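You operate a simulated robot arm through the tools that you are given. There is no shell and no other tool.

You run a simulated robot arm. Do the job below in one go: nothing can be reset, and whatever is moved stays where it is left.

TASK
Stir the milk smooth, half fill the blue mug and wipe the milk mark.
Fine: purple spoon in the milk jug till no streak shows; 145 to 195 ml; spoon, jug and grey cloth back where they were. Set down upright: milk jug. What is to be rubbed or washed off counts as gone when no trace of it is left.

The check looks at the end state, three seconds after you hand in, the way a careful person would. Anything else that was tipped, shoved, dropped, spilled or broken makes it a failure. Flat cloth is picked up by pressing the open fingertips on it (5 to 10 N) and closing them slowly along it; thin cloth reads only 2 to 8 mm in the jaws.

THE ROBOT
A 6-joint arm with a two-finger gripper, fixed in place. Base frame: the origin is on the floor under the middle of its stand, x ahead of it, y to its left, z up. Readings come in m, rad, newtons and seconds.
It reaches about 1.572 m from its shoulder. Its first joint turns from -2.897 to 2.897 rad. Payload 2.45 kg.
The TCP is the grasp point between the finger pads, 0.02 m short of the fingertips. In the tool frame z runs along the fingers and y along their closing line. The gripper opens to 0.14 m; its body begins 0.168 m behind the TCP.
Orientation is that of the tool frame in the base frame, as a unit quaternion [w, x, y, z]. With the fingers straight down and closing along the base's y, the tool's x points along the base's -x, its y along +y and its z along -z.

THE INTERFACE
- The arm moves only by the tool send_rows. Its argument "series" is a list of rows, each an object (a shift or turn left out is 0, a gripper value left out holds the last) with "offset": the shift along the base's x, y, z in m, a list of three; "rotation": the turn, a rotation vector about the base's x, y, z in rad, a list of three; "hand": the closure, from 0 (fully open) to 1 (shut). In form: [{"offset": [tx, ty, tz], "rotation": [rx, ry, rz], "hand": hand}, ...]. A call has 1 to 20 rows; each row is the pose to reach, as a shift and turn from the pose commanded when the call began. Each row takes 0.2 s and may step no farther than 0.05 m and 0.15 rad from the row before; otherwise, or with a gripper value out of range, the whole call is refused. Where a pose cannot be reached the arm comes as near as it can. A force on the tool above 50 N (or 10 N above the force at the start of the call, whichever is more), or a blocked arm, ends the call early, and 0.2 s more pass. Each finger travels about 0.045 m/s and halts on what it meets, pressing with about 35 N; the grip force reading is that of the motor and also rises with nothing between the fingers. The clock runs only during rows and for 0.2 s after the last one: add rows that repeat a pose to give the fingers time. It gives the time, the measured TCP pose, the force on the tool (base axes), the opening and the grip force at its end, in the units of the frame above (readings bear some noise), with the torque about the TCP (base axes, N m) and any sound that the robot's microphone picked up.
- Cameras (640 x 400 px; columns grow to the right, rows downward): "scene" is fixed at [0.2268, 0.6365, 1.5107]; the picture's right is [-0.62, -0.79, 0.00], its down [-0.40, 0.31, -0.86] and it looks along [0.68, -0.53, -0.51] (base axes); focal length 318 px, centre (320, 200). "wrist" rides on the gripper at [0.078, 0.011, -0.209] in the tool frame; the picture's right is [-0.14, 0.99, 0.00], its down [-0.92, -0.13, -0.37] and it looks along [-0.37, -0.05, 0.93] (tool axes); focal length 280 px, centre (320, 200). There is no depth. A picture from a camera that has moved, and an enlarged one, comes with that camera's place and axes in the base frame and with its lens. The place of the scene camera against the robot may be out by one fixed shift of up to 0.025 m in any direction.
- snapshot(camera): a new picture of that camera. It takes no simulated time.
- inspect(camera, box): a new picture of the part [left, top, right, bottom] of that camera's present view, enlarged. It takes no simulated time.
- sign_off(): hands the job in; it is judged then, once.

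Places have to be worked out from the pictures, the camera data and where the tool is seen. Open the gripper and draw the arm clear of the work before you hand the job in, unless the task says otherwise.

The tools are called by a JSON object that holds its "name" and its "arguments". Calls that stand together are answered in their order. send_rows: Moves the arm, as the interface text tells. Its arguments: {"type":"object","properties":{"series":{"type":"array","items":{"type":"object","properties":{"offset":{"type":"array","items":{"type":"number"}},"rotation":{"type":"array","items":{"type":"number"}},"hand":{"type":"number"}}}}},"required":["series"]} The other tools are called the same way: snapshot (camera) takes a picture; inspect (camera, box) takes an enlarged picture of a part of a camera's view; sign_off () hands the job in.

At the start:

```text
clock: 0.0
position: [0.7064, 0.3811, 1.2823]
tcp_rot: [0.0, 0.0, 1.0, 0.0]
wrist_force: [-0.6, -0.1, 0.3]
ft_torque: [-0.05, 0.03, 0.05]
opening: 0.1399
finger_force: 0.0
```

scene: 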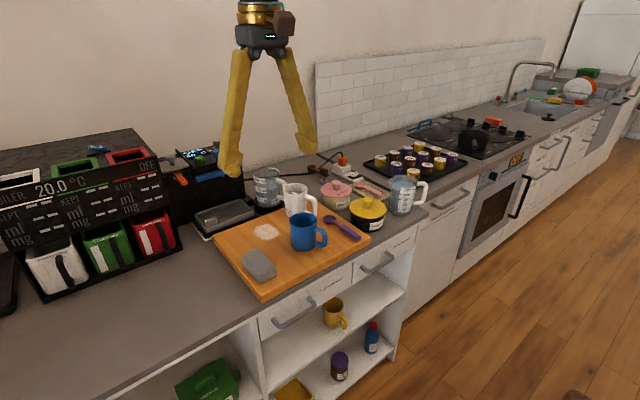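
wrist: 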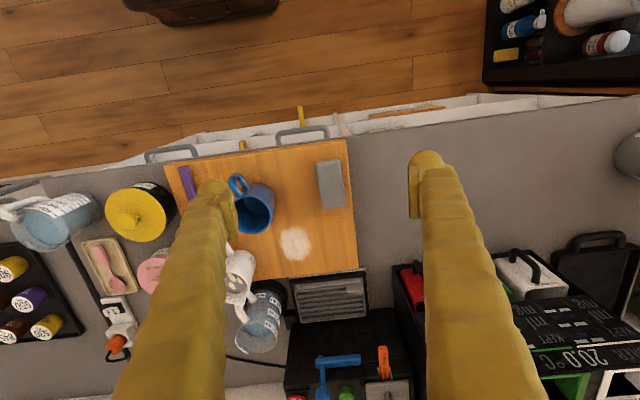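

The first pictures show a board with a blue mug, white milk jug, purple spoon, grey cloth and a white milk mark. I'll take enlarged views to place them before moving.

{"name": "inspect", "arguments": {"camera": "scene", "box": [200, 150, 440, 300]}}

{"name": "inspect", "arguments": {"camera": "wrist", "box": [80, 120, 400, 360]}}

{"name": "inspect", "arguments": {"camera": "scene", "box": [0, 130, 200, 300]}}

```text
2.67 times, centred on (320, 225) of scene
camera zoom: at [0.2268, 0.6365, 1.5107], right [-0.62, -0.79, 0.0], down [-0.4, 0.31, -0.86], along [0.68, -0.53, -0.51], focal length 847 px, centre (320, 133)
```

zoom: 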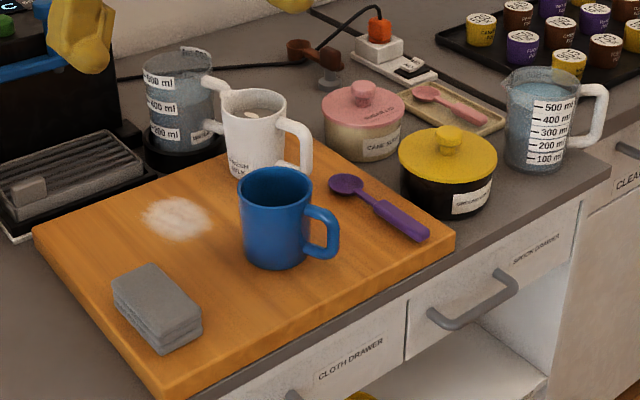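

```text
1.67 times, centred on (240, 240) of wrist
camera zoom: at [0.6293, 0.3914, 1.4913], right [0.14, 0.99, 0.0], down [0.92, -0.13, 0.37], along [0.37, -0.05, -0.93], focal length 467 px, centre (453, 133)
```

zoom: 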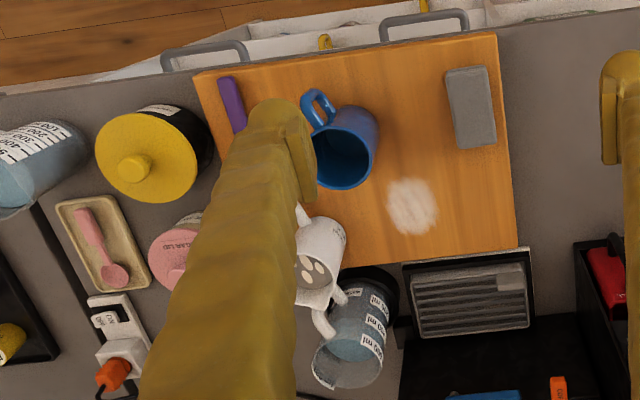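

```text
2.35 times, centred on (100, 215) of scene
camera zoom: at [0.2268, 0.6365, 1.5107], right [-0.62, -0.79, 0.0], down [-0.4, 0.31, -0.86], along [0.68, -0.53, -0.51], focal length 747 px, centre (838, 165)
```

zoom: 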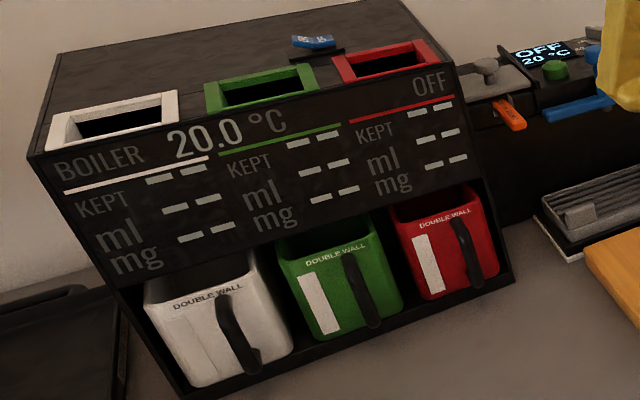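

The milk mark triangulates to about (0.946, 0.29, 0.936) and the mug to about (0.83, 0.24). I'll move high above the board to see it between the fingers.

{"name": "send_rows", "arguments": {"series": [{"offset": [0.01, -0.045, 0]}, {"offset": [0.02, -0.09, 0]}, {"offset": [0.03, -0.135, 0]}, {"offset": [0.04, -0.18, 0]}, {"offset": [0.04, -0.2, 0]}, {"offset": [0.04, -0.2, 0]}]}}

{"name": "snapshot", "arguments": {"camera": "wrist"}}

{"name": "inspect", "arguments": {"camera": "wrist", "box": [200, 80, 440, 230]}}

{"name": "inspect", "arguments": {"camera": "wrist", "box": [200, 200, 440, 350]}}

```text
clock: 1.4
position: [0.7488, 0.1802, 1.2814]
tcp_rot: [0.0, -0.001, 1.0, 0.0]
wrist_force: [-0.1, -0.1, 0.1]
ft_torque: [0.02, -0.02, -0.01]
opening: 0.1402
finger_force: 0.1
```

```text
taken
camera wrist: at [0.6697, 0.1913, 1.4907], right [0.14, 0.99, 0.0], down [0.92, -0.13, 0.37], along [0.37, -0.05, -0.93], focal length 280 px, centre (320, 200)
```

wrist: 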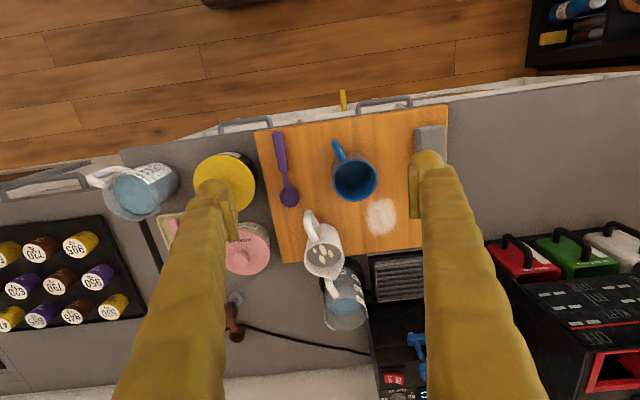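

```text
2.67 times, centred on (320, 155) of wrist
camera zoom: at [0.6697, 0.1913, 1.4907], right [0.14, 0.99, 0.0], down [0.92, -0.13, 0.37], along [0.37, -0.05, -0.93], focal length 748 px, centre (320, 320)
```

zoom: 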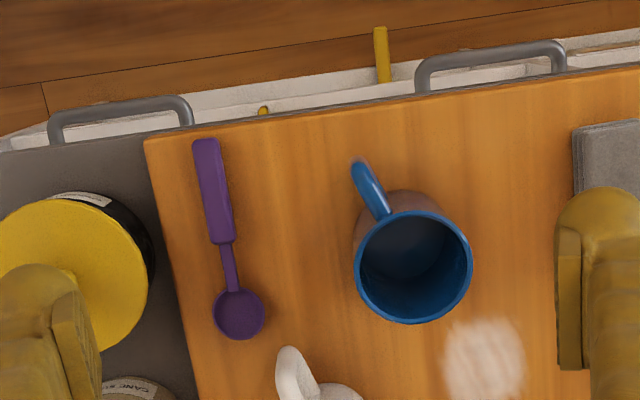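

```text
2.67 times, centred on (320, 275) of wrist
camera zoom: at [0.6697, 0.1913, 1.4907], right [0.14, 0.99, 0.0], down [0.92, -0.13, 0.37], along [0.37, -0.05, -0.93], focal length 748 px, centre (320, 0)
```

zoom: 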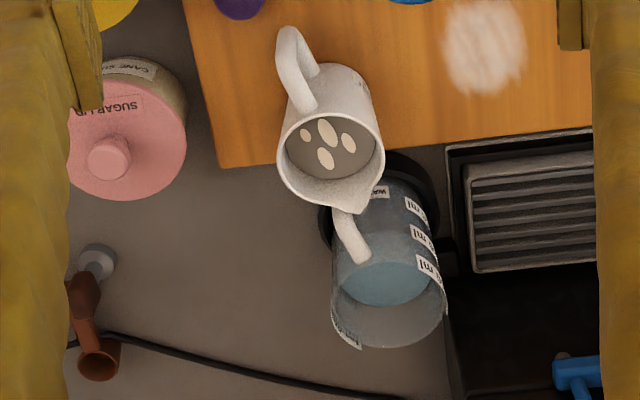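

From two wrist views, the board top is at about z 0.931. The mug centre is near (0.837, 0.234), the jug near (0.983, 0.157), and the spoon lies along x at y≈0.0985, x 0.738 to 0.893. I'll check the finger shape and the finer details before planning the grasps.

{"name": "inspect", "arguments": {"camera": "scene", "box": [220, 0, 480, 180]}}

{"name": "inspect", "arguments": {"camera": "scene", "box": [260, 165, 340, 215]}}

{"name": "inspect", "arguments": {"camera": "scene", "box": [310, 200, 390, 250]}}

{"name": "inspect", "arguments": {"camera": "scene", "box": [220, 230, 300, 290]}}

{"name": "inspect", "arguments": {"camera": "wrist", "box": [280, 190, 400, 265]}}

```text
2.22 times, centred on (350, 90) of scene
camera zoom: at [0.2268, 0.6365, 1.5107], right [-0.62, -0.79, 0.0], down [-0.4, 0.31, -0.86], along [0.68, -0.53, -0.51], focal length 706 px, centre (253, 444)
```

zoom: 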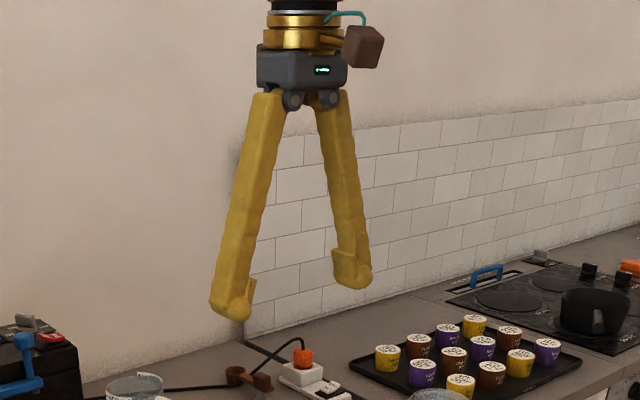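

```text
8.00 times, centred on (300, 190) of scene
camera zoom: at [0.2268, 0.6365, 1.5107], right [-0.62, -0.79, 0.0], down [-0.4, 0.31, -0.86], along [0.68, -0.53, -0.51], focal length 2540 px, centre (480, 280)
```

zoom: 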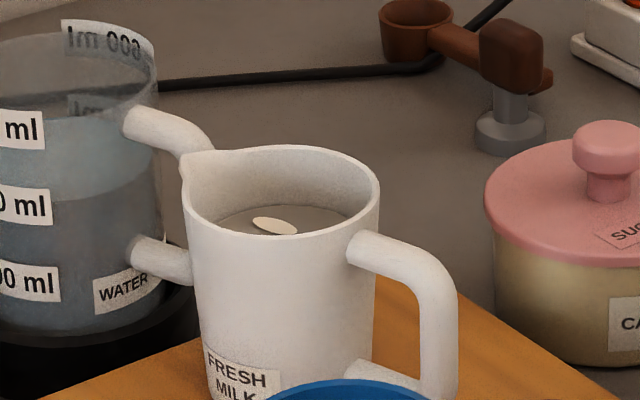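

```text
8.00 times, centred on (350, 225) of scene
camera zoom: at [0.2268, 0.6365, 1.5107], right [-0.62, -0.79, 0.0], down [-0.4, 0.31, -0.86], along [0.68, -0.53, -0.51], focal length 2540 px, centre (80, 0)
```

zoom: 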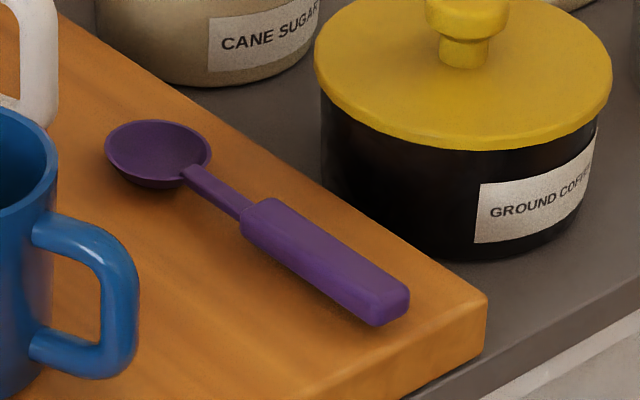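

```text
6.67 times, centred on (260, 260) of scene
camera zoom: at [0.2268, 0.6365, 1.5107], right [-0.62, -0.79, 0.0], down [-0.4, 0.31, -0.86], along [0.68, -0.53, -0.51], focal length 2117 px, centre (720, -200)
```

zoom: 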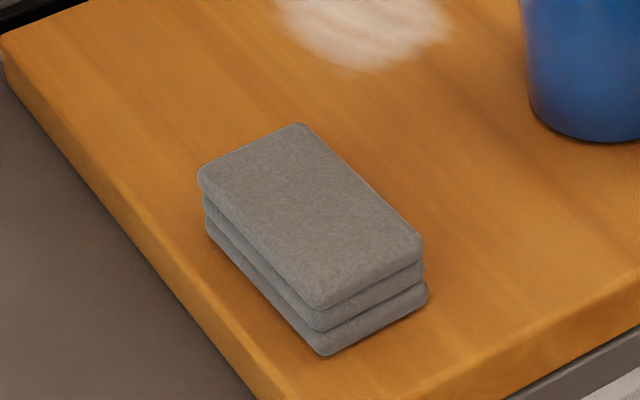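

```text
5.33 times, centred on (340, 228) of wrist
camera zoom: at [0.6697, 0.1913, 1.4907], right [0.14, 0.99, 0.0], down [0.92, -0.13, 0.37], along [0.37, -0.05, -0.93], focal length 1495 px, centre (213, 53)
```

zoom: 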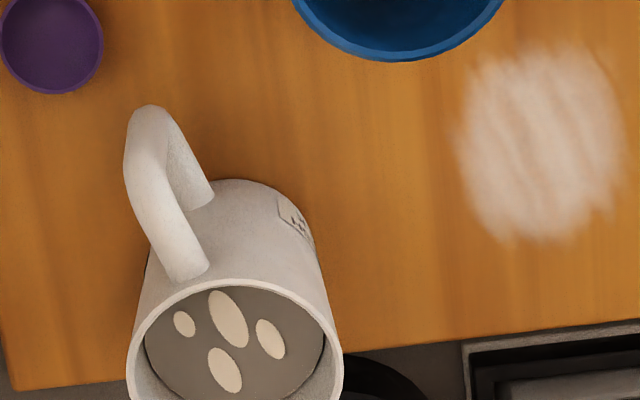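

The spoon handle lies close to the coffee jar, and the milk jug holds pale streaks. Before choosing grasps I'll test in free air whether the wrist can turn about 180° around the vertical. That also gives a second viewpoint.

{"name": "send_rows", "arguments": {"series": [{"rotation": [0, 0, 0.15]}, {"rotation": [0, 0, 0.3]}, {"rotation": [0, 0, 0.45]}, {"rotation": [0, 0, 0.6]}, {"rotation": [0, 0, 0.75]}, {"rotation": [0, 0, 0.9]}, {"rotation": [0, 0, 1.05]}, {"rotation": [0, 0, 1.2]}, {"rotation": [0, 0, 1.35]}, {"rotation": [0, 0, 1.5]}, {"rotation": [0, 0, 1.65]}, {"rotation": [0, 0, 1.8]}, {"rotation": [0, 0, 1.95]}, {"rotation": [0, 0, 2.1]}, {"rotation": [0, 0, 2.25]}, {"rotation": [0, 0, 2.4]}, {"rotation": [0, 0, 2.55]}, {"rotation": [0, 0, 2.7]}, {"rotation": [0, 0, 2.85]}, {"rotation": [0, 0, 3.0]}]}}

{"name": "snapshot", "arguments": {"camera": "wrist"}}

{"name": "snapshot", "arguments": {"camera": "scene"}}

```text
clock: 5.6
position: [0.7479, 0.1807, 1.2819]
tcp_rot: [0.0, 0.998, -0.07, 0.0]
wrist_force: [-0.1, -0.5, -1.0]
ft_torque: [0.02, 0.0, -0.02]
opening: 0.1403
finger_force: 0.0
```

```text
taken
camera wrist: at [0.8232, 0.1586, 1.4918], right [-0.27, -0.96, 0.0], down [-0.89, 0.26, 0.37], along [-0.35, 0.1, -0.93], focal length 280 px, centre (320, 200)
```

wrist: 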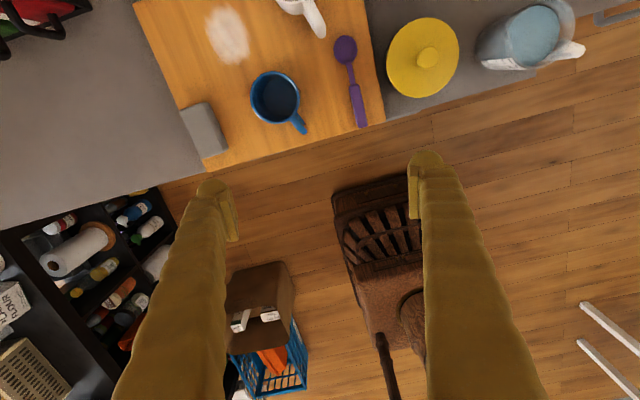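

```text
taken
```

scene: 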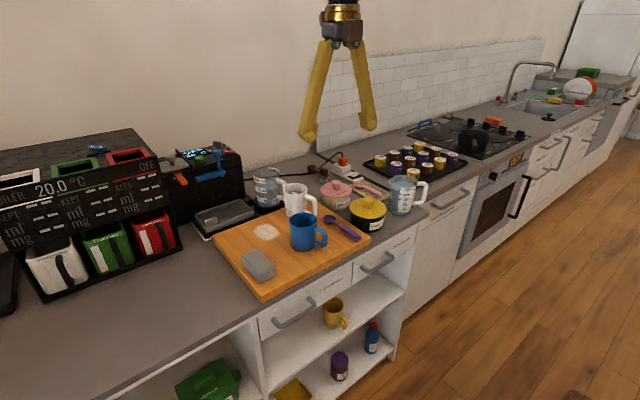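

The +3 rad turn works cleanly. I'll move the turned camera further over the board to get a second-sided look at the jug, spoon and jar.

{"name": "send_rows", "arguments": {"series": [{"offset": [0.05, 0, 0]}, {"offset": [0.1, 0, 0]}, {"offset": [0.15, 0, 0]}, {"offset": [0.2, 0, 0]}, {"offset": [0.22, 0, 0]}, {"offset": [0.22, 0, 0]}]}}

{"name": "snapshot", "arguments": {"camera": "wrist"}}

{"name": "inspect", "arguments": {"camera": "wrist", "box": [240, 60, 480, 210]}}

{"name": "inspect", "arguments": {"camera": "wrist", "box": [160, 160, 400, 310]}}

```text
clock: 7.0
position: [0.9698, 0.1813, 1.2834]
tcp_rot: [-0.001, 0.998, -0.07, 0.0]
wrist_force: [0.0, 0.1, -0.8]
ft_torque: [0.01, 0.0, -0.01]
opening: 0.1399
finger_force: 0.0
```

```text
taken
camera wrist: at [1.0455, 0.1586, 1.4916], right [-0.28, -0.96, 0.0], down [-0.89, 0.26, 0.37], along [-0.35, 0.1, -0.93], focal length 280 px, centre (320, 200)
```

wrist: 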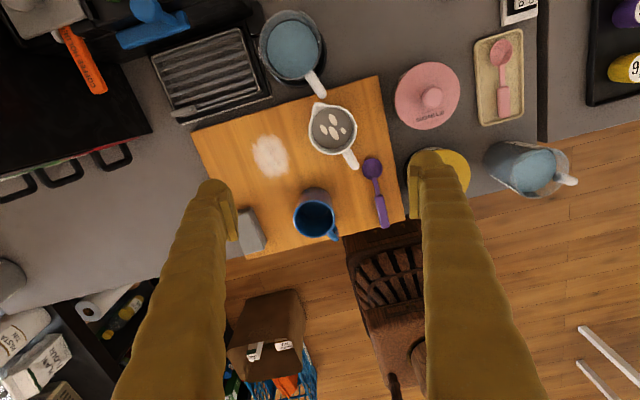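

```text
2.67 times, centred on (360, 135) of wrist
camera zoom: at [1.0455, 0.1586, 1.4916], right [-0.28, -0.96, 0.0], down [-0.89, 0.26, 0.37], along [-0.35, 0.1, -0.93], focal length 748 px, centre (213, 373)
```

zoom: 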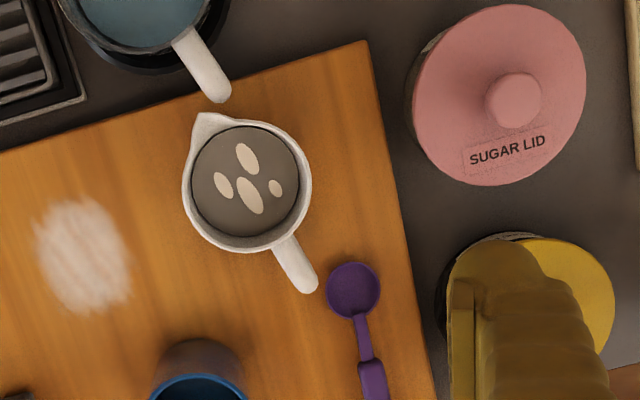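

```text
2.67 times, centred on (280, 235) of wrist
camera zoom: at [1.0455, 0.1586, 1.4916], right [-0.28, -0.96, 0.0], down [-0.89, 0.26, 0.37], along [-0.35, 0.1, -0.93], focal length 748 px, centre (427, 107)
```

zoom: 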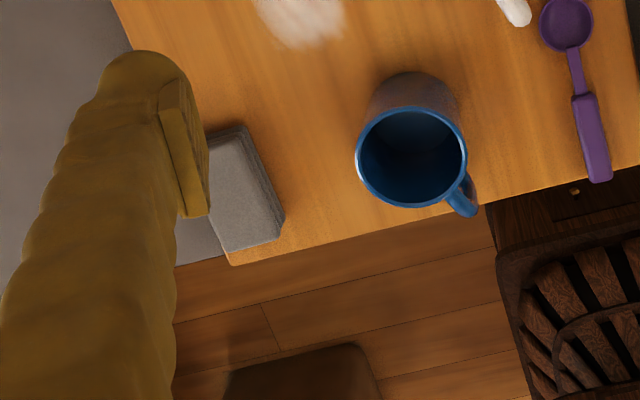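

The opposite-side view fixes the key positions:
- **Jug:** rim centre (0.980, 0.156), z 1.025, spout pointing about 15° from +x
- **Mug:** rim centre (0.829, 0.2325), z 1.015
- **Spoon:** handle from (0.736, 0.100) to (0.812, 0.097), with its top at about z 0.948

I'll turn the wrist back while moving over the spoon handle.

{"name": "send_rows", "arguments": {"series": [{"offset": [-0.0106, -0.0042, 0], "rotation": [0, 0, -0.15]}, {"offset": [-0.0212, -0.0083, 0], "rotation": [0, 0, -0.3]}, {"offset": [-0.0318, -0.0125, 0], "rotation": [0, 0, -0.45]}, {"offset": [-0.0424, -0.0166, 0], "rotation": [0, 0, -0.6]}, {"offset": [-0.053, -0.0208, 0], "rotation": [0, 0, -0.75]}, {"offset": [-0.0636, -0.0249, 0], "rotation": [0, 0, -0.9]}, {"offset": [-0.0742, -0.0291, 0], "rotation": [0, 0, -1.05]}, {"offset": [-0.0848, -0.0332, 0], "rotation": [0, 0, -1.2]}, {"offset": [-0.0954, -0.0374, 0], "rotation": [0, 0, -1.35]}, {"offset": [-0.106, -0.0415, 0], "rotation": [0, 0, -1.5]}, {"offset": [-0.1166, -0.0457, 0], "rotation": [0, 0, -1.65]}, {"offset": [-0.1272, -0.0498, 0], "rotation": [0, 0, -1.8]}, {"offset": [-0.1378, -0.054, 0], "rotation": [0, 0, -1.95]}, {"offset": [-0.1484, -0.0581, 0], "rotation": [0, 0, -2.1]}, {"offset": [-0.159, -0.0623, 0], "rotation": [0, 0, -2.25]}, {"offset": [-0.1696, -0.0664, 0], "rotation": [0, 0, -2.4]}, {"offset": [-0.1802, -0.0706, 0], "rotation": [0, 0, -2.55]}, {"offset": [-0.1908, -0.0747, 0], "rotation": [0, 0, -2.7]}, {"offset": [-0.2014, -0.0789, 0], "rotation": [0, 0, -2.85]}, {"offset": [-0.212, -0.083, 0], "rotation": [0, 0, -3.0]}]}}

{"name": "send_rows", "arguments": {"series": [{"offset": [0, 0, -0.045]}, {"offset": [0, 0, -0.09]}, {"offset": [0, 0, -0.135]}, {"offset": [0, 0, -0.18]}, {"offset": [0, 0, -0.2]}, {"offset": [0, 0, -0.2]}]}}

{"name": "snapshot", "arguments": {"camera": "wrist"}}

{"name": "inspect", "arguments": {"camera": "wrist", "box": [240, 150, 400, 250]}}

```text
clock: 11.2
position: [0.7543, 0.0981, 1.2822]
tcp_rot: [0.0, 0.001, 1.0, 0.001]
wrist_force: [0.0, 0.1, -0.4]
ft_torque: [0.04, 0.0, -0.01]
opening: 0.14
finger_force: 0.0
```

```text
clock: 12.6
position: [0.7561, 0.0978, 1.0823]
tcp_rot: [0.0, 0.001, 1.0, 0.0]
wrist_force: [0.8, 0.0, 0.7]
ft_torque: [0.01, -0.03, 0.0]
opening: 0.14
finger_force: 0.2
```

```text
taken
camera wrist: at [0.678, 0.1085, 1.2913], right [0.14, 0.99, 0.0], down [0.92, -0.13, 0.37], along [0.37, -0.05, -0.93], focal length 280 px, centre (320, 200)
```

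wrist: 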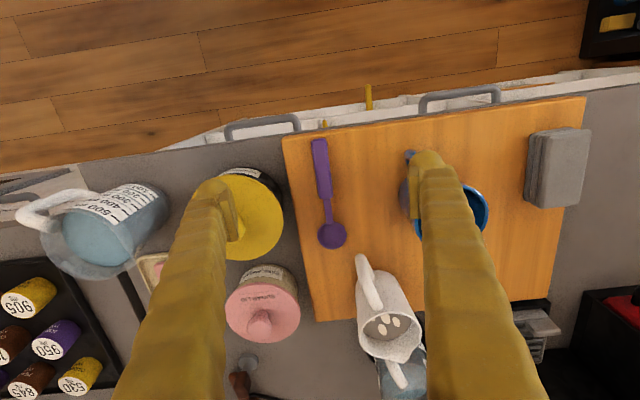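

```text
4.00 times, centred on (320, 200) of wrist
camera zoom: at [0.678, 0.1085, 1.2913], right [0.14, 0.99, 0.0], down [0.92, -0.13, 0.37], along [0.37, -0.05, -0.93], focal length 1122 px, centre (320, 200)
```

zoom: 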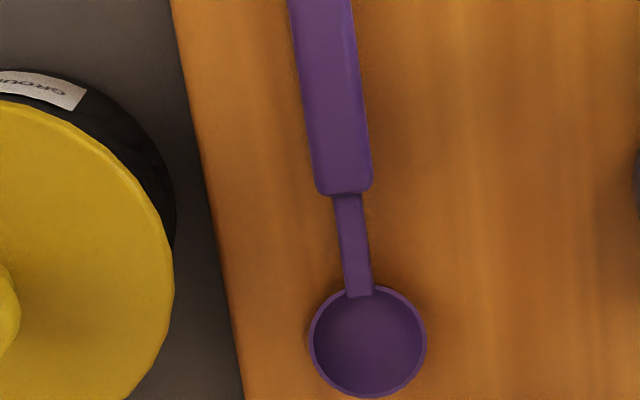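

The spoon axis is confirmed at y≈0.0985, in line with the TCP, and the coffee jar edge is at y≈0.04. I'll narrow the jaws to about 0.045, tilt the tool 30° toward the front, and come down to just above the handle.

{"name": "send_rows", "arguments": {"series": [{"rotation": [0, -0.13, 0], "hand": 0.68}, {"rotation": [0, -0.26, 0], "hand": 0.68}, {"rotation": [0, -0.39, 0], "hand": 0.68}, {"rotation": [0, -0.5236, 0], "hand": 0.68}, {"rotation": [0, -0.5236, 0], "hand": 0.68}, {"rotation": [0, -0.5236, 0], "hand": 0.68}, {"offset": [0, 0.0005, -0.04], "rotation": [0, -0.5236, 0], "hand": 0.68}, {"offset": [0, 0.0005, -0.08], "rotation": [0, -0.5236, 0], "hand": 0.68}, {"offset": [0, 0.0005, -0.105], "rotation": [0, -0.5236, 0], "hand": 0.68}, {"offset": [0, 0.0005, -0.105], "rotation": [0, -0.5236, 0], "hand": 0.68}]}}

{"name": "snapshot", "arguments": {"camera": "wrist"}}

{"name": "inspect", "arguments": {"camera": "scene", "box": [280, 150, 440, 250]}}

```text
clock: 14.8
position: [0.7549, 0.0989, 0.9763]
tcp_rot: [0.259, 0.0, 0.966, 0.0]
wrist_force: [-0.9, 1.0, 0.2]
ft_torque: [0.02, -0.02, -0.01]
opening: 0.0449
finger_force: 0.2
```

```text
taken
camera wrist: at [0.5815, 0.1091, 1.1191], right [0.12, 0.99, 0.07], down [0.61, -0.13, 0.78], along [0.78, -0.05, -0.62], focal length 280 px, centre (320, 200)
```

wrist: 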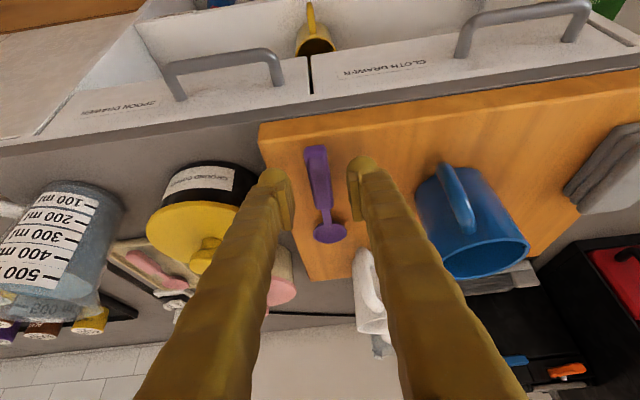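

```text
4.00 times, centred on (360, 200) of scene
camera zoom: at [0.2268, 0.6365, 1.5107], right [-0.62, -0.79, 0.0], down [-0.4, 0.31, -0.86], along [0.68, -0.53, -0.51], focal length 1270 px, centre (160, 200)
```

zoom: 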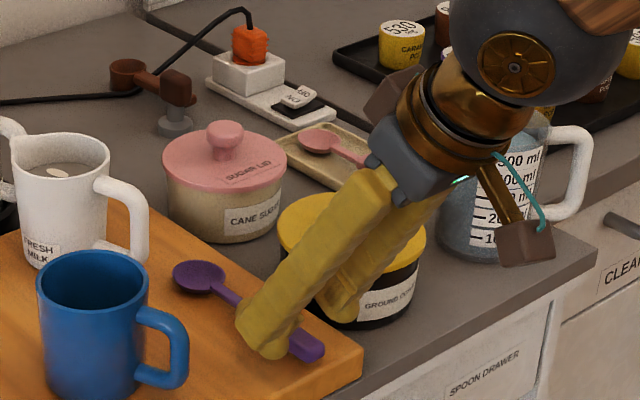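

The jaws straddle the handle evenly. I'll lower in small steps to feel for the board.

{"name": "send_rows", "arguments": {"series": [{"offset": [0, 0, -0.004]}, {"offset": [0, 0, -0.008]}, {"offset": [0, 0, -0.012]}, {"offset": [0, 0, -0.012]}]}}

{"name": "send_rows", "arguments": {"series": [{"offset": [0, 0, -0.002]}, {"offset": [0, 0, -0.004]}, {"offset": [0, 0, -0.004]}]}}

{"name": "send_rows", "arguments": {"series": [{"offset": [0, 0, -0.001]}, {"offset": [0, 0, -0.003]}, {"offset": [0, 0, -0.003]}]}}

```text
clock: 15.8
position: [0.7557, 0.0978, 0.9658]
tcp_rot: [0.258, 0.0, 0.966, 0.0]
wrist_force: [-0.2, -0.7, -0.6]
ft_torque: [0.0, 0.02, 0.03]
opening: 0.0449
finger_force: 0.0
```

```text
clock: 16.6
position: [0.7555, 0.0977, 0.9623]
tcp_rot: [0.26, -0.001, 0.966, 0.001]
wrist_force: [0.3, -0.4, 0.0]
ft_torque: [0.04, 0.0, -0.02]
opening: 0.0447
finger_force: 0.1
```

```text
clock: 17.4
position: [0.7556, 0.0981, 0.9596]
tcp_rot: [0.259, 0.0, 0.966, 0.0]
wrist_force: [0.7, 0.1, 0.0]
ft_torque: [-0.03, -0.01, -0.01]
opening: 0.0451
finger_force: 0.0
```

No contact yet at TCP z 0.960. I'll continue down in 2 to 3 mm steps.

{"name": "send_rows", "arguments": {"series": [{"offset": [0, 0, -0.0015]}, {"offset": [0, 0, -0.003]}, {"offset": [0, 0, -0.003]}]}}

{"name": "send_rows", "arguments": {"series": [{"offset": [0, 0, -0.001]}, {"offset": [0, 0, -0.002]}, {"offset": [0, 0, -0.002]}]}}

{"name": "inspect", "arguments": {"camera": "scene", "box": [310, 200, 390, 250]}}

```text
clock: 18.2
position: [0.755, 0.0992, 0.9555]
tcp_rot: [0.259, 0.0, 0.966, 0.0]
wrist_force: [0.1, -0.4, 0.2]
ft_torque: [0.02, -0.03, 0.0]
opening: 0.0447
finger_force: 0.0
```

```text
clock: 19.0
position: [0.7553, 0.0982, 0.9528]
tcp_rot: [0.259, -0.001, 0.966, 0.0]
wrist_force: [-10.2, -3.6, 12.5]
ft_torque: [-0.11, 0.29, -0.02]
opening: 0.0445
finger_force: 0.0
```

```text
8.00 times, centred on (350, 225) of scene
camera zoom: at [0.2268, 0.6365, 1.5107], right [-0.62, -0.79, 0.0], down [-0.4, 0.31, -0.86], along [0.68, -0.53, -0.51], focal length 2540 px, centre (80, 0)
```

zoom: 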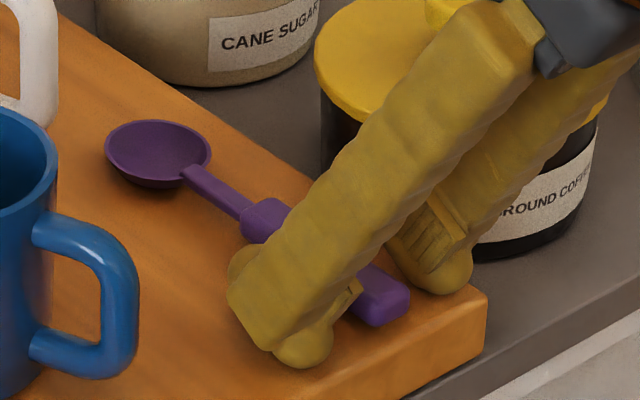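

Contact with the board came at TCP z≈0.953. I'll back off 2 mm and close gently on the handle.

{"name": "send_rows", "arguments": {"series": [{"offset": [0, 0, 0.002]}, {"offset": [0, 0, 0.002], "hand": 0.72}, {"offset": [0, 0, 0.002], "hand": 0.77}, {"offset": [0, 0, 0.002], "hand": 0.82}, {"offset": [0, 0, 0.002], "hand": 0.86}, {"offset": [0, 0, 0.002], "hand": 0.9}, {"offset": [0, 0, 0.002], "hand": 1.0}, {"offset": [0, 0, 0.002], "hand": 1.0}, {"offset": [0, 0, 0.002], "hand": 1.0}]}}

{"name": "snapshot", "arguments": {"camera": "wrist"}}

{"name": "inspect", "arguments": {"camera": "scene", "box": [310, 200, 390, 250]}}

```text
clock: 21.0
position: [0.7558, 0.0991, 0.9554]
tcp_rot: [0.259, 0.0, 0.966, 0.0]
wrist_force: [-0.2, -0.7, -0.1]
ft_torque: [-0.01, 0.02, -0.03]
opening: 0.0182
finger_force: 34.4
```

```text
taken
camera wrist: at [0.5829, 0.1083, 1.0971], right [0.12, 0.99, 0.07], down [0.61, -0.13, 0.78], along [0.78, -0.05, -0.62], focal length 280 px, centre (320, 200)
```

wrist: 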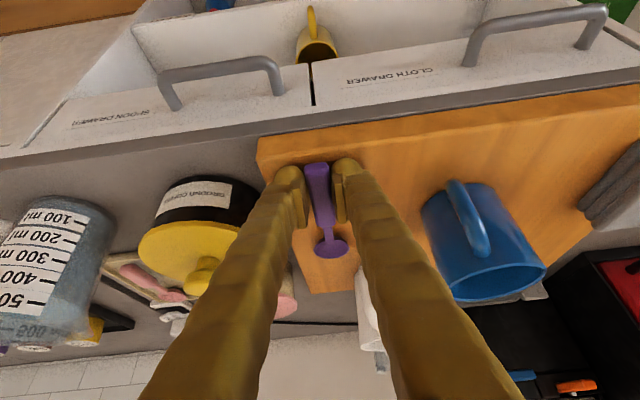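

```text
8.00 times, centred on (350, 225) of scene
camera zoom: at [0.2268, 0.6365, 1.5107], right [-0.62, -0.79, 0.0], down [-0.4, 0.31, -0.86], along [0.68, -0.53, -0.51], focal length 2540 px, centre (80, 0)
```

zoom: 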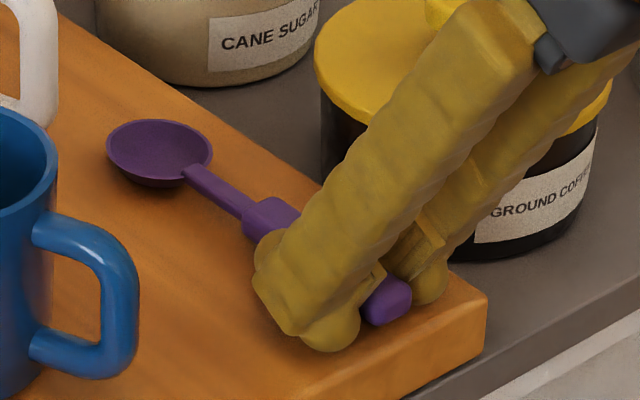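

The spoon is held: opening 0.0182, force 34 N, and it hasn't shifted on the board. I'll lift straight up 0.25 m.

{"name": "send_rows", "arguments": {"series": [{"offset": [0, 0, 0.01], "hand": 1.0}, {"offset": [0, 0, 0.03]}, {"offset": [0, 0, 0.07]}, {"offset": [0, 0, 0.115]}, {"offset": [0, 0, 0.16]}, {"offset": [0, 0, 0.205]}, {"offset": [0, 0, 0.25]}, {"offset": [0, 0, 0.25]}]}}

{"name": "snapshot", "arguments": {"camera": "wrist"}}

{"name": "inspect", "arguments": {"camera": "scene", "box": [260, 60, 420, 160]}}

```text
clock: 22.8
position: [0.7568, 0.1008, 1.2049]
tcp_rot: [0.259, 0.0, 0.966, 0.0]
wrist_force: [0.0, -0.9, -0.8]
ft_torque: [0.04, 0.0, 0.01]
opening: 0.0184
finger_force: 34.4
```

```text
taken
camera wrist: at [0.5833, 0.1098, 1.3478], right [0.12, 0.99, 0.07], down [0.61, -0.13, 0.78], along [0.78, -0.05, -0.62], focal length 280 px, centre (320, 200)
```

wrist: 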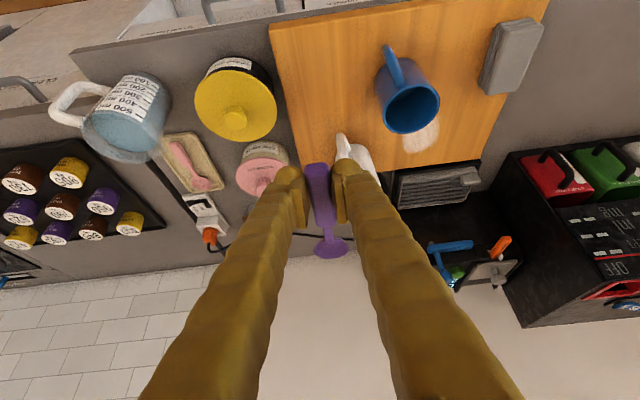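

```text
4.00 times, centred on (340, 110) of scene
camera zoom: at [0.2268, 0.6365, 1.5107], right [-0.62, -0.79, 0.0], down [-0.4, 0.31, -0.86], along [0.68, -0.53, -0.51], focal length 1270 px, centre (240, 560)
```

zoom: 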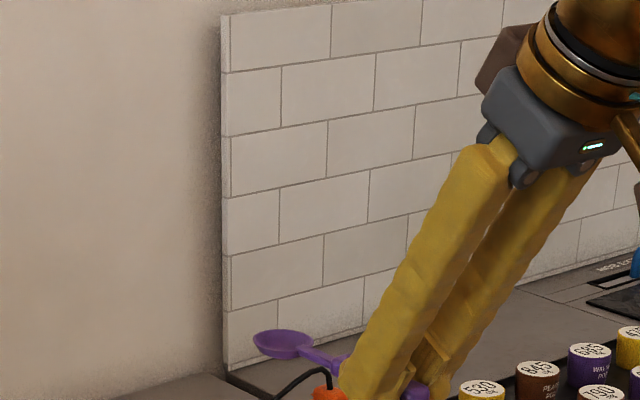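

The spoon is held level. I'll turn it half a turn about the (-1, 0, 1) axis so the bowl points straight down, while carrying it over to the jug at a safe height.

{"name": "send_rows", "arguments": {"series": [{"offset": [0.01, 0.003, 0.002], "rotation": [-0.1061, 0, 0.1061]}, {"offset": [0.02, 0.006, 0.004], "rotation": [-0.2121, 0, 0.2121]}, {"offset": [0.03, 0.009, 0.006], "rotation": [-0.3182, 0, 0.3182]}, {"offset": [0.04, 0.012, 0.008], "rotation": [-0.4243, 0, 0.4243]}, {"offset": [0.05, 0.015, 0.01], "rotation": [-0.5303, 0, 0.5303]}, {"offset": [0.06, 0.018, 0.012], "rotation": [-0.6364, 0, 0.6364]}, {"offset": [0.07, 0.021, 0.014], "rotation": [-0.7425, 0, 0.7425]}, {"offset": [0.08, 0.024, 0.016], "rotation": [-0.8485, 0, 0.8485]}, {"offset": [0.09, 0.027, 0.018], "rotation": [-0.9546, 0, 0.9546]}, {"offset": [0.1, 0.03, 0.02], "rotation": [-1.0607, 0, 1.0607]}, {"offset": [0.11, 0.033, 0.022], "rotation": [-1.1667, 0, 1.1667]}, {"offset": [0.12, 0.036, 0.024], "rotation": [-1.2728, 0, 1.2728]}, {"offset": [0.13, 0.039, 0.026], "rotation": [-1.3789, 0, 1.3789]}, {"offset": [0.14, 0.042, 0.028], "rotation": [-1.4849, 0, 1.4849]}, {"offset": [0.15, 0.045, 0.03], "rotation": [-1.591, 0, 1.591]}, {"offset": [0.16, 0.048, 0.032], "rotation": [-1.6971, 0, 1.6971]}, {"offset": [0.17, 0.051, 0.034], "rotation": [-1.8031, 0, 1.8031]}, {"offset": [0.18, 0.053, 0.036], "rotation": [-1.9092, 0, 1.9092]}, {"offset": [0.19, 0.055, 0.038], "rotation": [-2.0153, 0, 2.0153]}, {"offset": [0.2, 0.0575, 0.04], "rotation": [-2.1213, 0, 2.1213]}]}}

{"name": "snapshot", "arguments": {"camera": "wrist"}}

{"name": "snapshot", "arguments": {"camera": "scene"}}

```text
clock: 27.0
position: [0.9562, 0.1558, 1.2449]
tcp_rot: [-0.019, 0.864, -0.067, 0.498]
wrist_force: [-0.3, 0.1, -0.1]
ft_torque: [0.0, -0.01, -0.02]
opening: 0.0185
finger_force: 34.7
```

```text
taken
camera wrist: at [0.8122, 0.1417, 1.416], right [-0.17, -0.96, -0.22], down [-0.76, 0.26, -0.59], along [0.63, 0.07, -0.78], focal length 280 px, centre (320, 200)
```

wrist: 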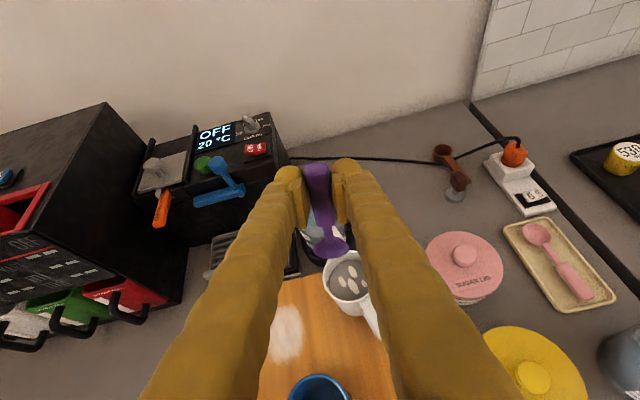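

```text
taken
```

scene: 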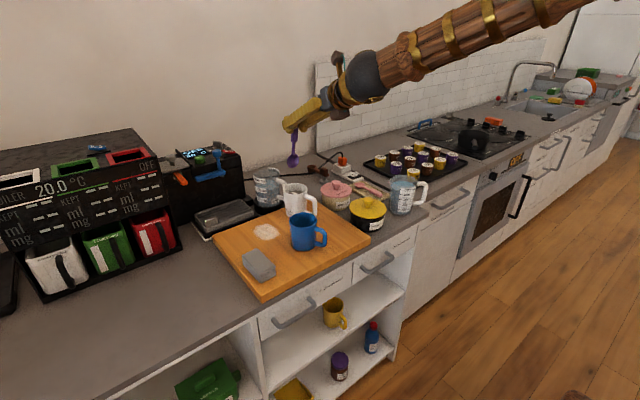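

The spoon now points nearly straight down above the jug. I'll finish the last 0.14 rad, then measure the spoon and jug alignment.

{"name": "send_rows", "arguments": {"series": [{"offset": [0.005, 0, 0], "rotation": [-0.05, 0, 0.05]}, {"offset": [0.009, 0, 0], "rotation": [-0.1001, 0, 0.1001]}, {"offset": [0.009, 0, 0], "rotation": [-0.1001, 0, 0.1001]}]}}

{"name": "inspect", "arguments": {"camera": "wrist", "box": [260, 150, 420, 350]}}

{"name": "inspect", "arguments": {"camera": "scene", "box": [250, 110, 350, 230]}}

```text
clock: 27.8
position: [0.9642, 0.1566, 1.2439]
tcp_rot: [0.0, 0.866, 0.0, 0.5]
wrist_force: [0.2, -0.1, -0.4]
ft_torque: [-0.02, 0.02, 0.0]
opening: 0.0183
finger_force: 34.9
```

```text
2.00 times, centred on (340, 250) of wrist
camera zoom: at [0.8221, 0.1449, 1.4174], right [-0.07, -0.99, -0.12], down [-0.78, 0.13, -0.61], along [0.62, 0.05, -0.78], focal length 561 px, centre (280, 100)
```

zoom: 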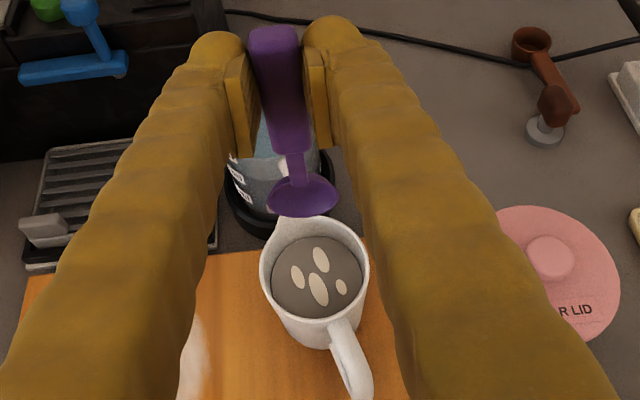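

```text
3.33 times, centred on (300, 170) of scene
camera zoom: at [0.2268, 0.6365, 1.5107], right [-0.62, -0.79, 0.0], down [-0.4, 0.31, -0.86], along [0.68, -0.53, -0.51], focal length 1058 px, centre (387, 300)
```

zoom: 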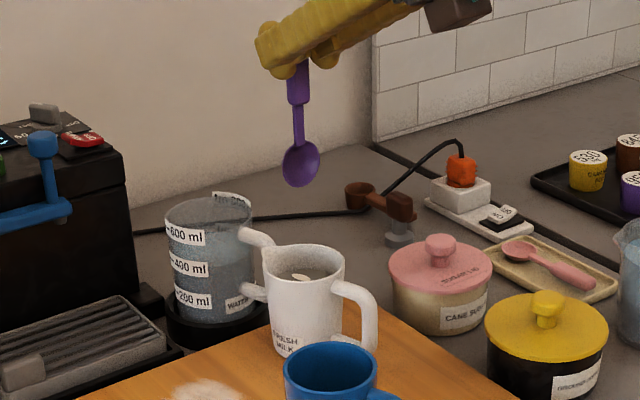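

The bowl sits over the jug centre, both near (0.979, 0.156). I'll lower until the bowl tip is just above the rim and check again.

{"name": "send_rows", "arguments": {"series": [{"offset": [0, 0, -0.025]}, {"offset": [0, 0, -0.05]}, {"offset": [0, 0, -0.072]}, {"offset": [0, 0, -0.072]}]}}

{"name": "inspect", "arguments": {"camera": "wrist", "box": [260, 150, 420, 350]}}

{"name": "inspect", "arguments": {"camera": "scene", "box": [250, 140, 350, 220]}}

```text
clock: 28.8
position: [0.9642, 0.1559, 1.172]
tcp_rot: [0.0, 0.866, 0.0, 0.5]
wrist_force: [0.0, -0.2, 0.4]
ft_torque: [-0.02, 0.03, 0.01]
opening: 0.0183
finger_force: 35.2
```

```text
2.00 times, centred on (340, 250) of wrist
camera zoom: at [0.8222, 0.1449, 1.3453], right [-0.07, -0.99, -0.12], down [-0.78, 0.13, -0.61], along [0.62, 0.05, -0.78], focal length 561 px, centre (280, 100)
```

zoom: 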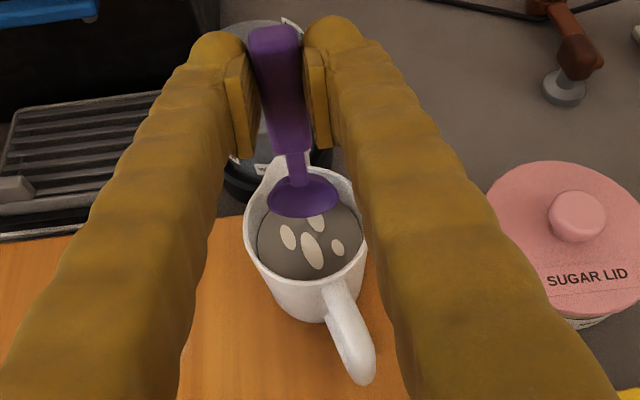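

```text
5.00 times, centred on (300, 180) of scene
camera zoom: at [0.2268, 0.6365, 1.5107], right [-0.62, -0.79, 0.0], down [-0.4, 0.31, -0.86], along [0.68, -0.53, -0.51], focal length 1588 px, centre (420, 300)
```

zoom: 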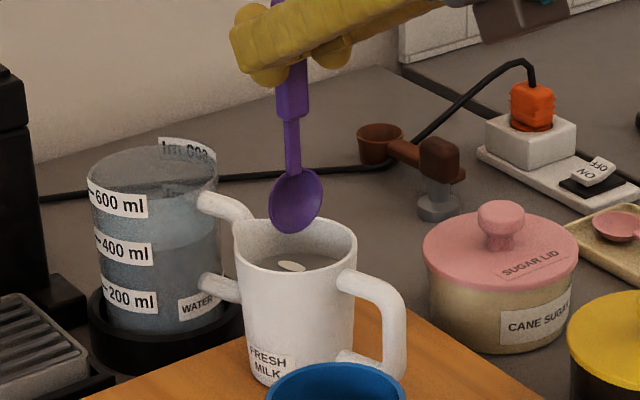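

Bowl and rim are centred in both views. I'll lower the bowl into the milk slowly, watching for contact force.

{"name": "send_rows", "arguments": {"series": [{"offset": [0, 0, -0.015]}, {"offset": [0, 0, -0.03]}, {"offset": [0, 0, -0.042]}, {"offset": [0, 0, -0.052]}, {"offset": [0, 0, -0.062]}, {"offset": [0, 0, -0.07]}, {"offset": [0, 0, -0.078]}, {"offset": [0, 0, -0.084]}, {"offset": [0, 0, -0.084]}]}}

{"name": "inspect", "arguments": {"camera": "wrist", "box": [260, 150, 420, 350]}}

{"name": "inspect", "arguments": {"camera": "scene", "box": [260, 165, 340, 215]}}

```text
clock: 30.8
position: [0.9654, 0.1566, 1.0893]
tcp_rot: [0.001, 0.866, -0.001, 0.501]
wrist_force: [0.1, 0.6, 0.2]
ft_torque: [-0.01, 0.02, 0.02]
opening: 0.0185
finger_force: 35.0
```

```text
2.00 times, centred on (340, 250) of wrist
camera zoom: at [0.8231, 0.1443, 1.2617], right [-0.07, -0.99, -0.12], down [-0.78, 0.13, -0.61], along [0.62, 0.05, -0.78], focal length 561 px, centre (280, 100)
```

zoom: 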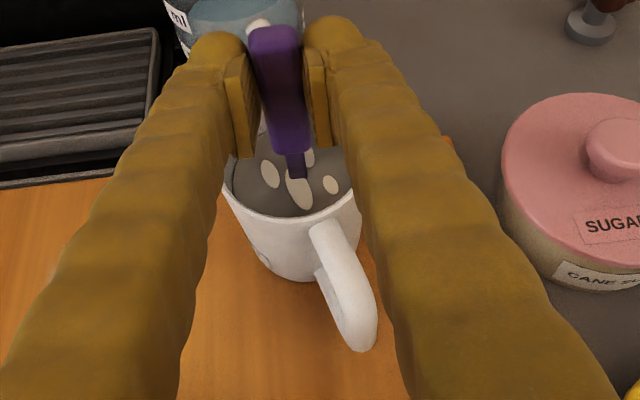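

```text
8.00 times, centred on (300, 190) of scene
camera zoom: at [0.2268, 0.6365, 1.5107], right [-0.62, -0.79, 0.0], down [-0.4, 0.31, -0.86], along [0.68, -0.53, -0.51], focal length 2540 px, centre (480, 280)
```

zoom: 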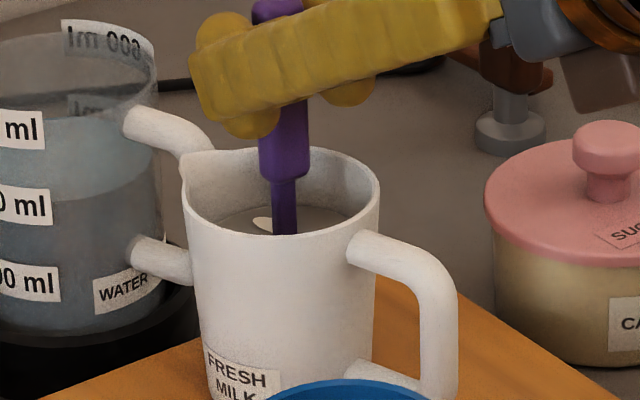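

The bowl is submerged with no contact force. I'll stir with small 7 mm circles and check the streaks and jug position afterwards.

{"name": "send_rows", "arguments": {"series": [{"offset": [0.007, 0, 0]}, {"offset": [0.005, 0.005, 0]}, {"offset": [0, 0.007, 0]}, {"offset": [-0.005, 0.005, 0]}, {"offset": [-0.007, 0, 0]}, {"offset": [-0.005, -0.005, 0]}, {"offset": [0, -0.007, 0]}, {"offset": [0.005, -0.005, 0]}, {"offset": [0.007, 0, 0]}, {"offset": [0.005, 0.005, 0]}, {"offset": [0, 0.007, 0]}, {"offset": [-0.005, 0.005, 0]}, {"offset": [-0.007, 0, 0]}, {"offset": [-0.005, -0.005, 0]}, {"offset": [0, -0.007, 0]}, {"offset": [0.005, -0.005, 0]}, {"offset": [0.007, 0, 0]}, {"offset": [0, 0, 0]}]}}

{"name": "inspect", "arguments": {"camera": "wrist", "box": [260, 150, 420, 350]}}

{"name": "inspect", "arguments": {"camera": "scene", "box": [260, 165, 340, 215]}}

```text
clock: 34.6
position: [0.963, 0.1563, 1.0884]
tcp_rot: [-0.001, 0.866, 0.0, 0.499]
wrist_force: [0.5, 0.5, -0.7]
ft_torque: [0.02, 0.01, 0.02]
opening: 0.0181
finger_force: 34.9
```

```text
2.00 times, centred on (340, 250) of wrist
camera zoom: at [0.8221, 0.1444, 1.2609], right [-0.07, -0.99, -0.12], down [-0.78, 0.13, -0.61], along [0.62, 0.05, -0.78], focal length 561 px, centre (280, 100)
```

zoom: 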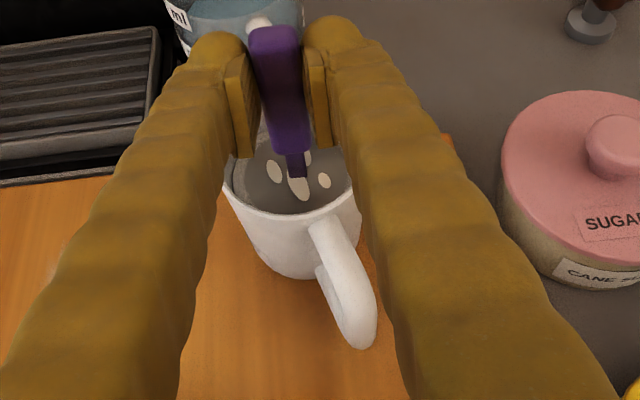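

```text
8.00 times, centred on (300, 190) of scene
camera zoom: at [0.2268, 0.6365, 1.5107], right [-0.62, -0.79, 0.0], down [-0.4, 0.31, -0.86], along [0.68, -0.53, -0.51], focal length 2540 px, centre (480, 280)
```

zoom: 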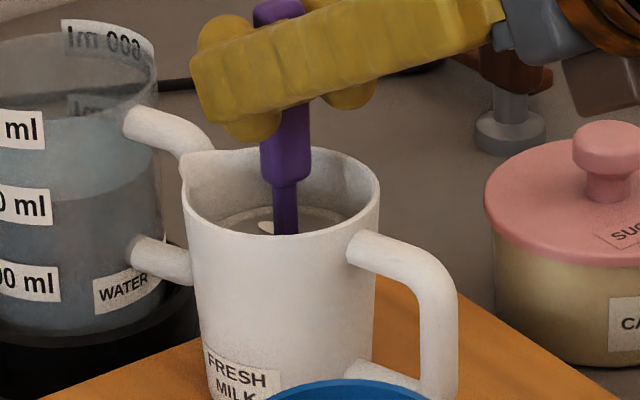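

The streaks have shrunk and the jug hasn't moved. I'll keep stirring with slightly wider, faster circles.

{"name": "send_rows", "arguments": {"series": [{"offset": [0.006, 0, 0]}, {"offset": [0.002, 0.007, 0]}, {"offset": [-0.006, 0.007, 0]}, {"offset": [-0.01, 0, 0]}, {"offset": [-0.006, -0.007, 0]}, {"offset": [0.002, -0.007, 0]}, {"offset": [0.006, 0, 0]}, {"offset": [0.002, 0.007, 0]}, {"offset": [-0.006, 0.007, 0]}, {"offset": [-0.01, 0, 0]}, {"offset": [-0.006, -0.007, 0]}, {"offset": [0.002, -0.007, 0]}, {"offset": [0.006, 0, 0]}, {"offset": [0.002, 0.007, 0]}, {"offset": [-0.006, 0.007, 0]}, {"offset": [-0.01, 0, 0]}, {"offset": [-0.006, -0.007, 0]}, {"offset": [0.002, -0.007, 0]}, {"offset": [0.006, 0, 0]}, {"offset": [0, 0, 0]}]}}

{"name": "send_rows", "arguments": {"series": [{"offset": [0.006, 0, 0]}, {"offset": [0.002, 0.007, 0]}, {"offset": [-0.006, 0.007, 0]}, {"offset": [-0.01, 0, 0]}, {"offset": [-0.006, -0.007, 0]}, {"offset": [0.002, -0.007, 0]}, {"offset": [0.006, 0, 0]}, {"offset": [0.002, 0.007, 0]}, {"offset": [-0.006, 0.007, 0]}, {"offset": [-0.01, 0, 0]}, {"offset": [-0.006, -0.007, 0]}, {"offset": [0.002, -0.007, 0]}, {"offset": [0.006, 0, 0]}, {"offset": [0.002, 0.007, 0]}, {"offset": [-0.006, 0.007, 0]}, {"offset": [-0.01, 0, 0]}, {"offset": [-0.006, -0.007, 0]}, {"offset": [0.002, -0.007, 0]}, {"offset": [0.006, 0, 0]}, {"offset": [0, 0, 0]}]}}

{"name": "inspect", "arguments": {"camera": "wrist", "box": [280, 180, 400, 280]}}

{"name": "inspect", "arguments": {"camera": "scene", "box": [260, 165, 340, 215]}}

```text
clock: 38.8
position: [0.965, 0.1564, 1.0905]
tcp_rot: [0.0, 0.866, 0.0, 0.5]
wrist_force: [-0.3, 0.2, -1.1]
ft_torque: [0.03, -0.02, 0.0]
opening: 0.0185
finger_force: 34.4
```

```text
clock: 43.0
position: [0.9648, 0.1563, 1.0884]
tcp_rot: [0.001, 0.866, 0.0, 0.499]
wrist_force: [-1.3, -0.1, -0.5]
ft_torque: [0.0, -0.02, -0.02]
opening: 0.0185
finger_force: 35.4
```

```text
4.00 times, centred on (340, 230) of wrist
camera zoom: at [0.8229, 0.1453, 1.2615], right [-0.07, -0.99, -0.12], down [-0.78, 0.13, -0.61], along [0.62, 0.05, -0.78], focal length 1122 px, centre (240, 80)
```

zoom: 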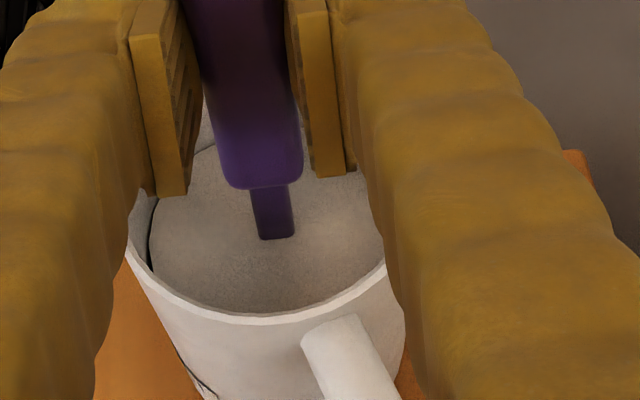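

```text
8.00 times, centred on (300, 190) of scene
camera zoom: at [0.2268, 0.6365, 1.5107], right [-0.62, -0.79, 0.0], down [-0.4, 0.31, -0.86], along [0.68, -0.53, -0.51], focal length 2540 px, centre (480, 280)
```

zoom: 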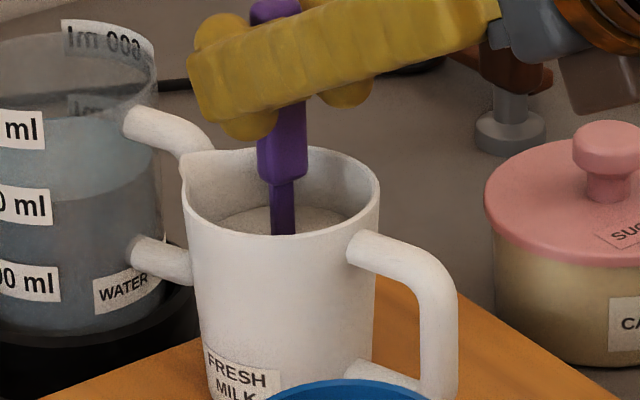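

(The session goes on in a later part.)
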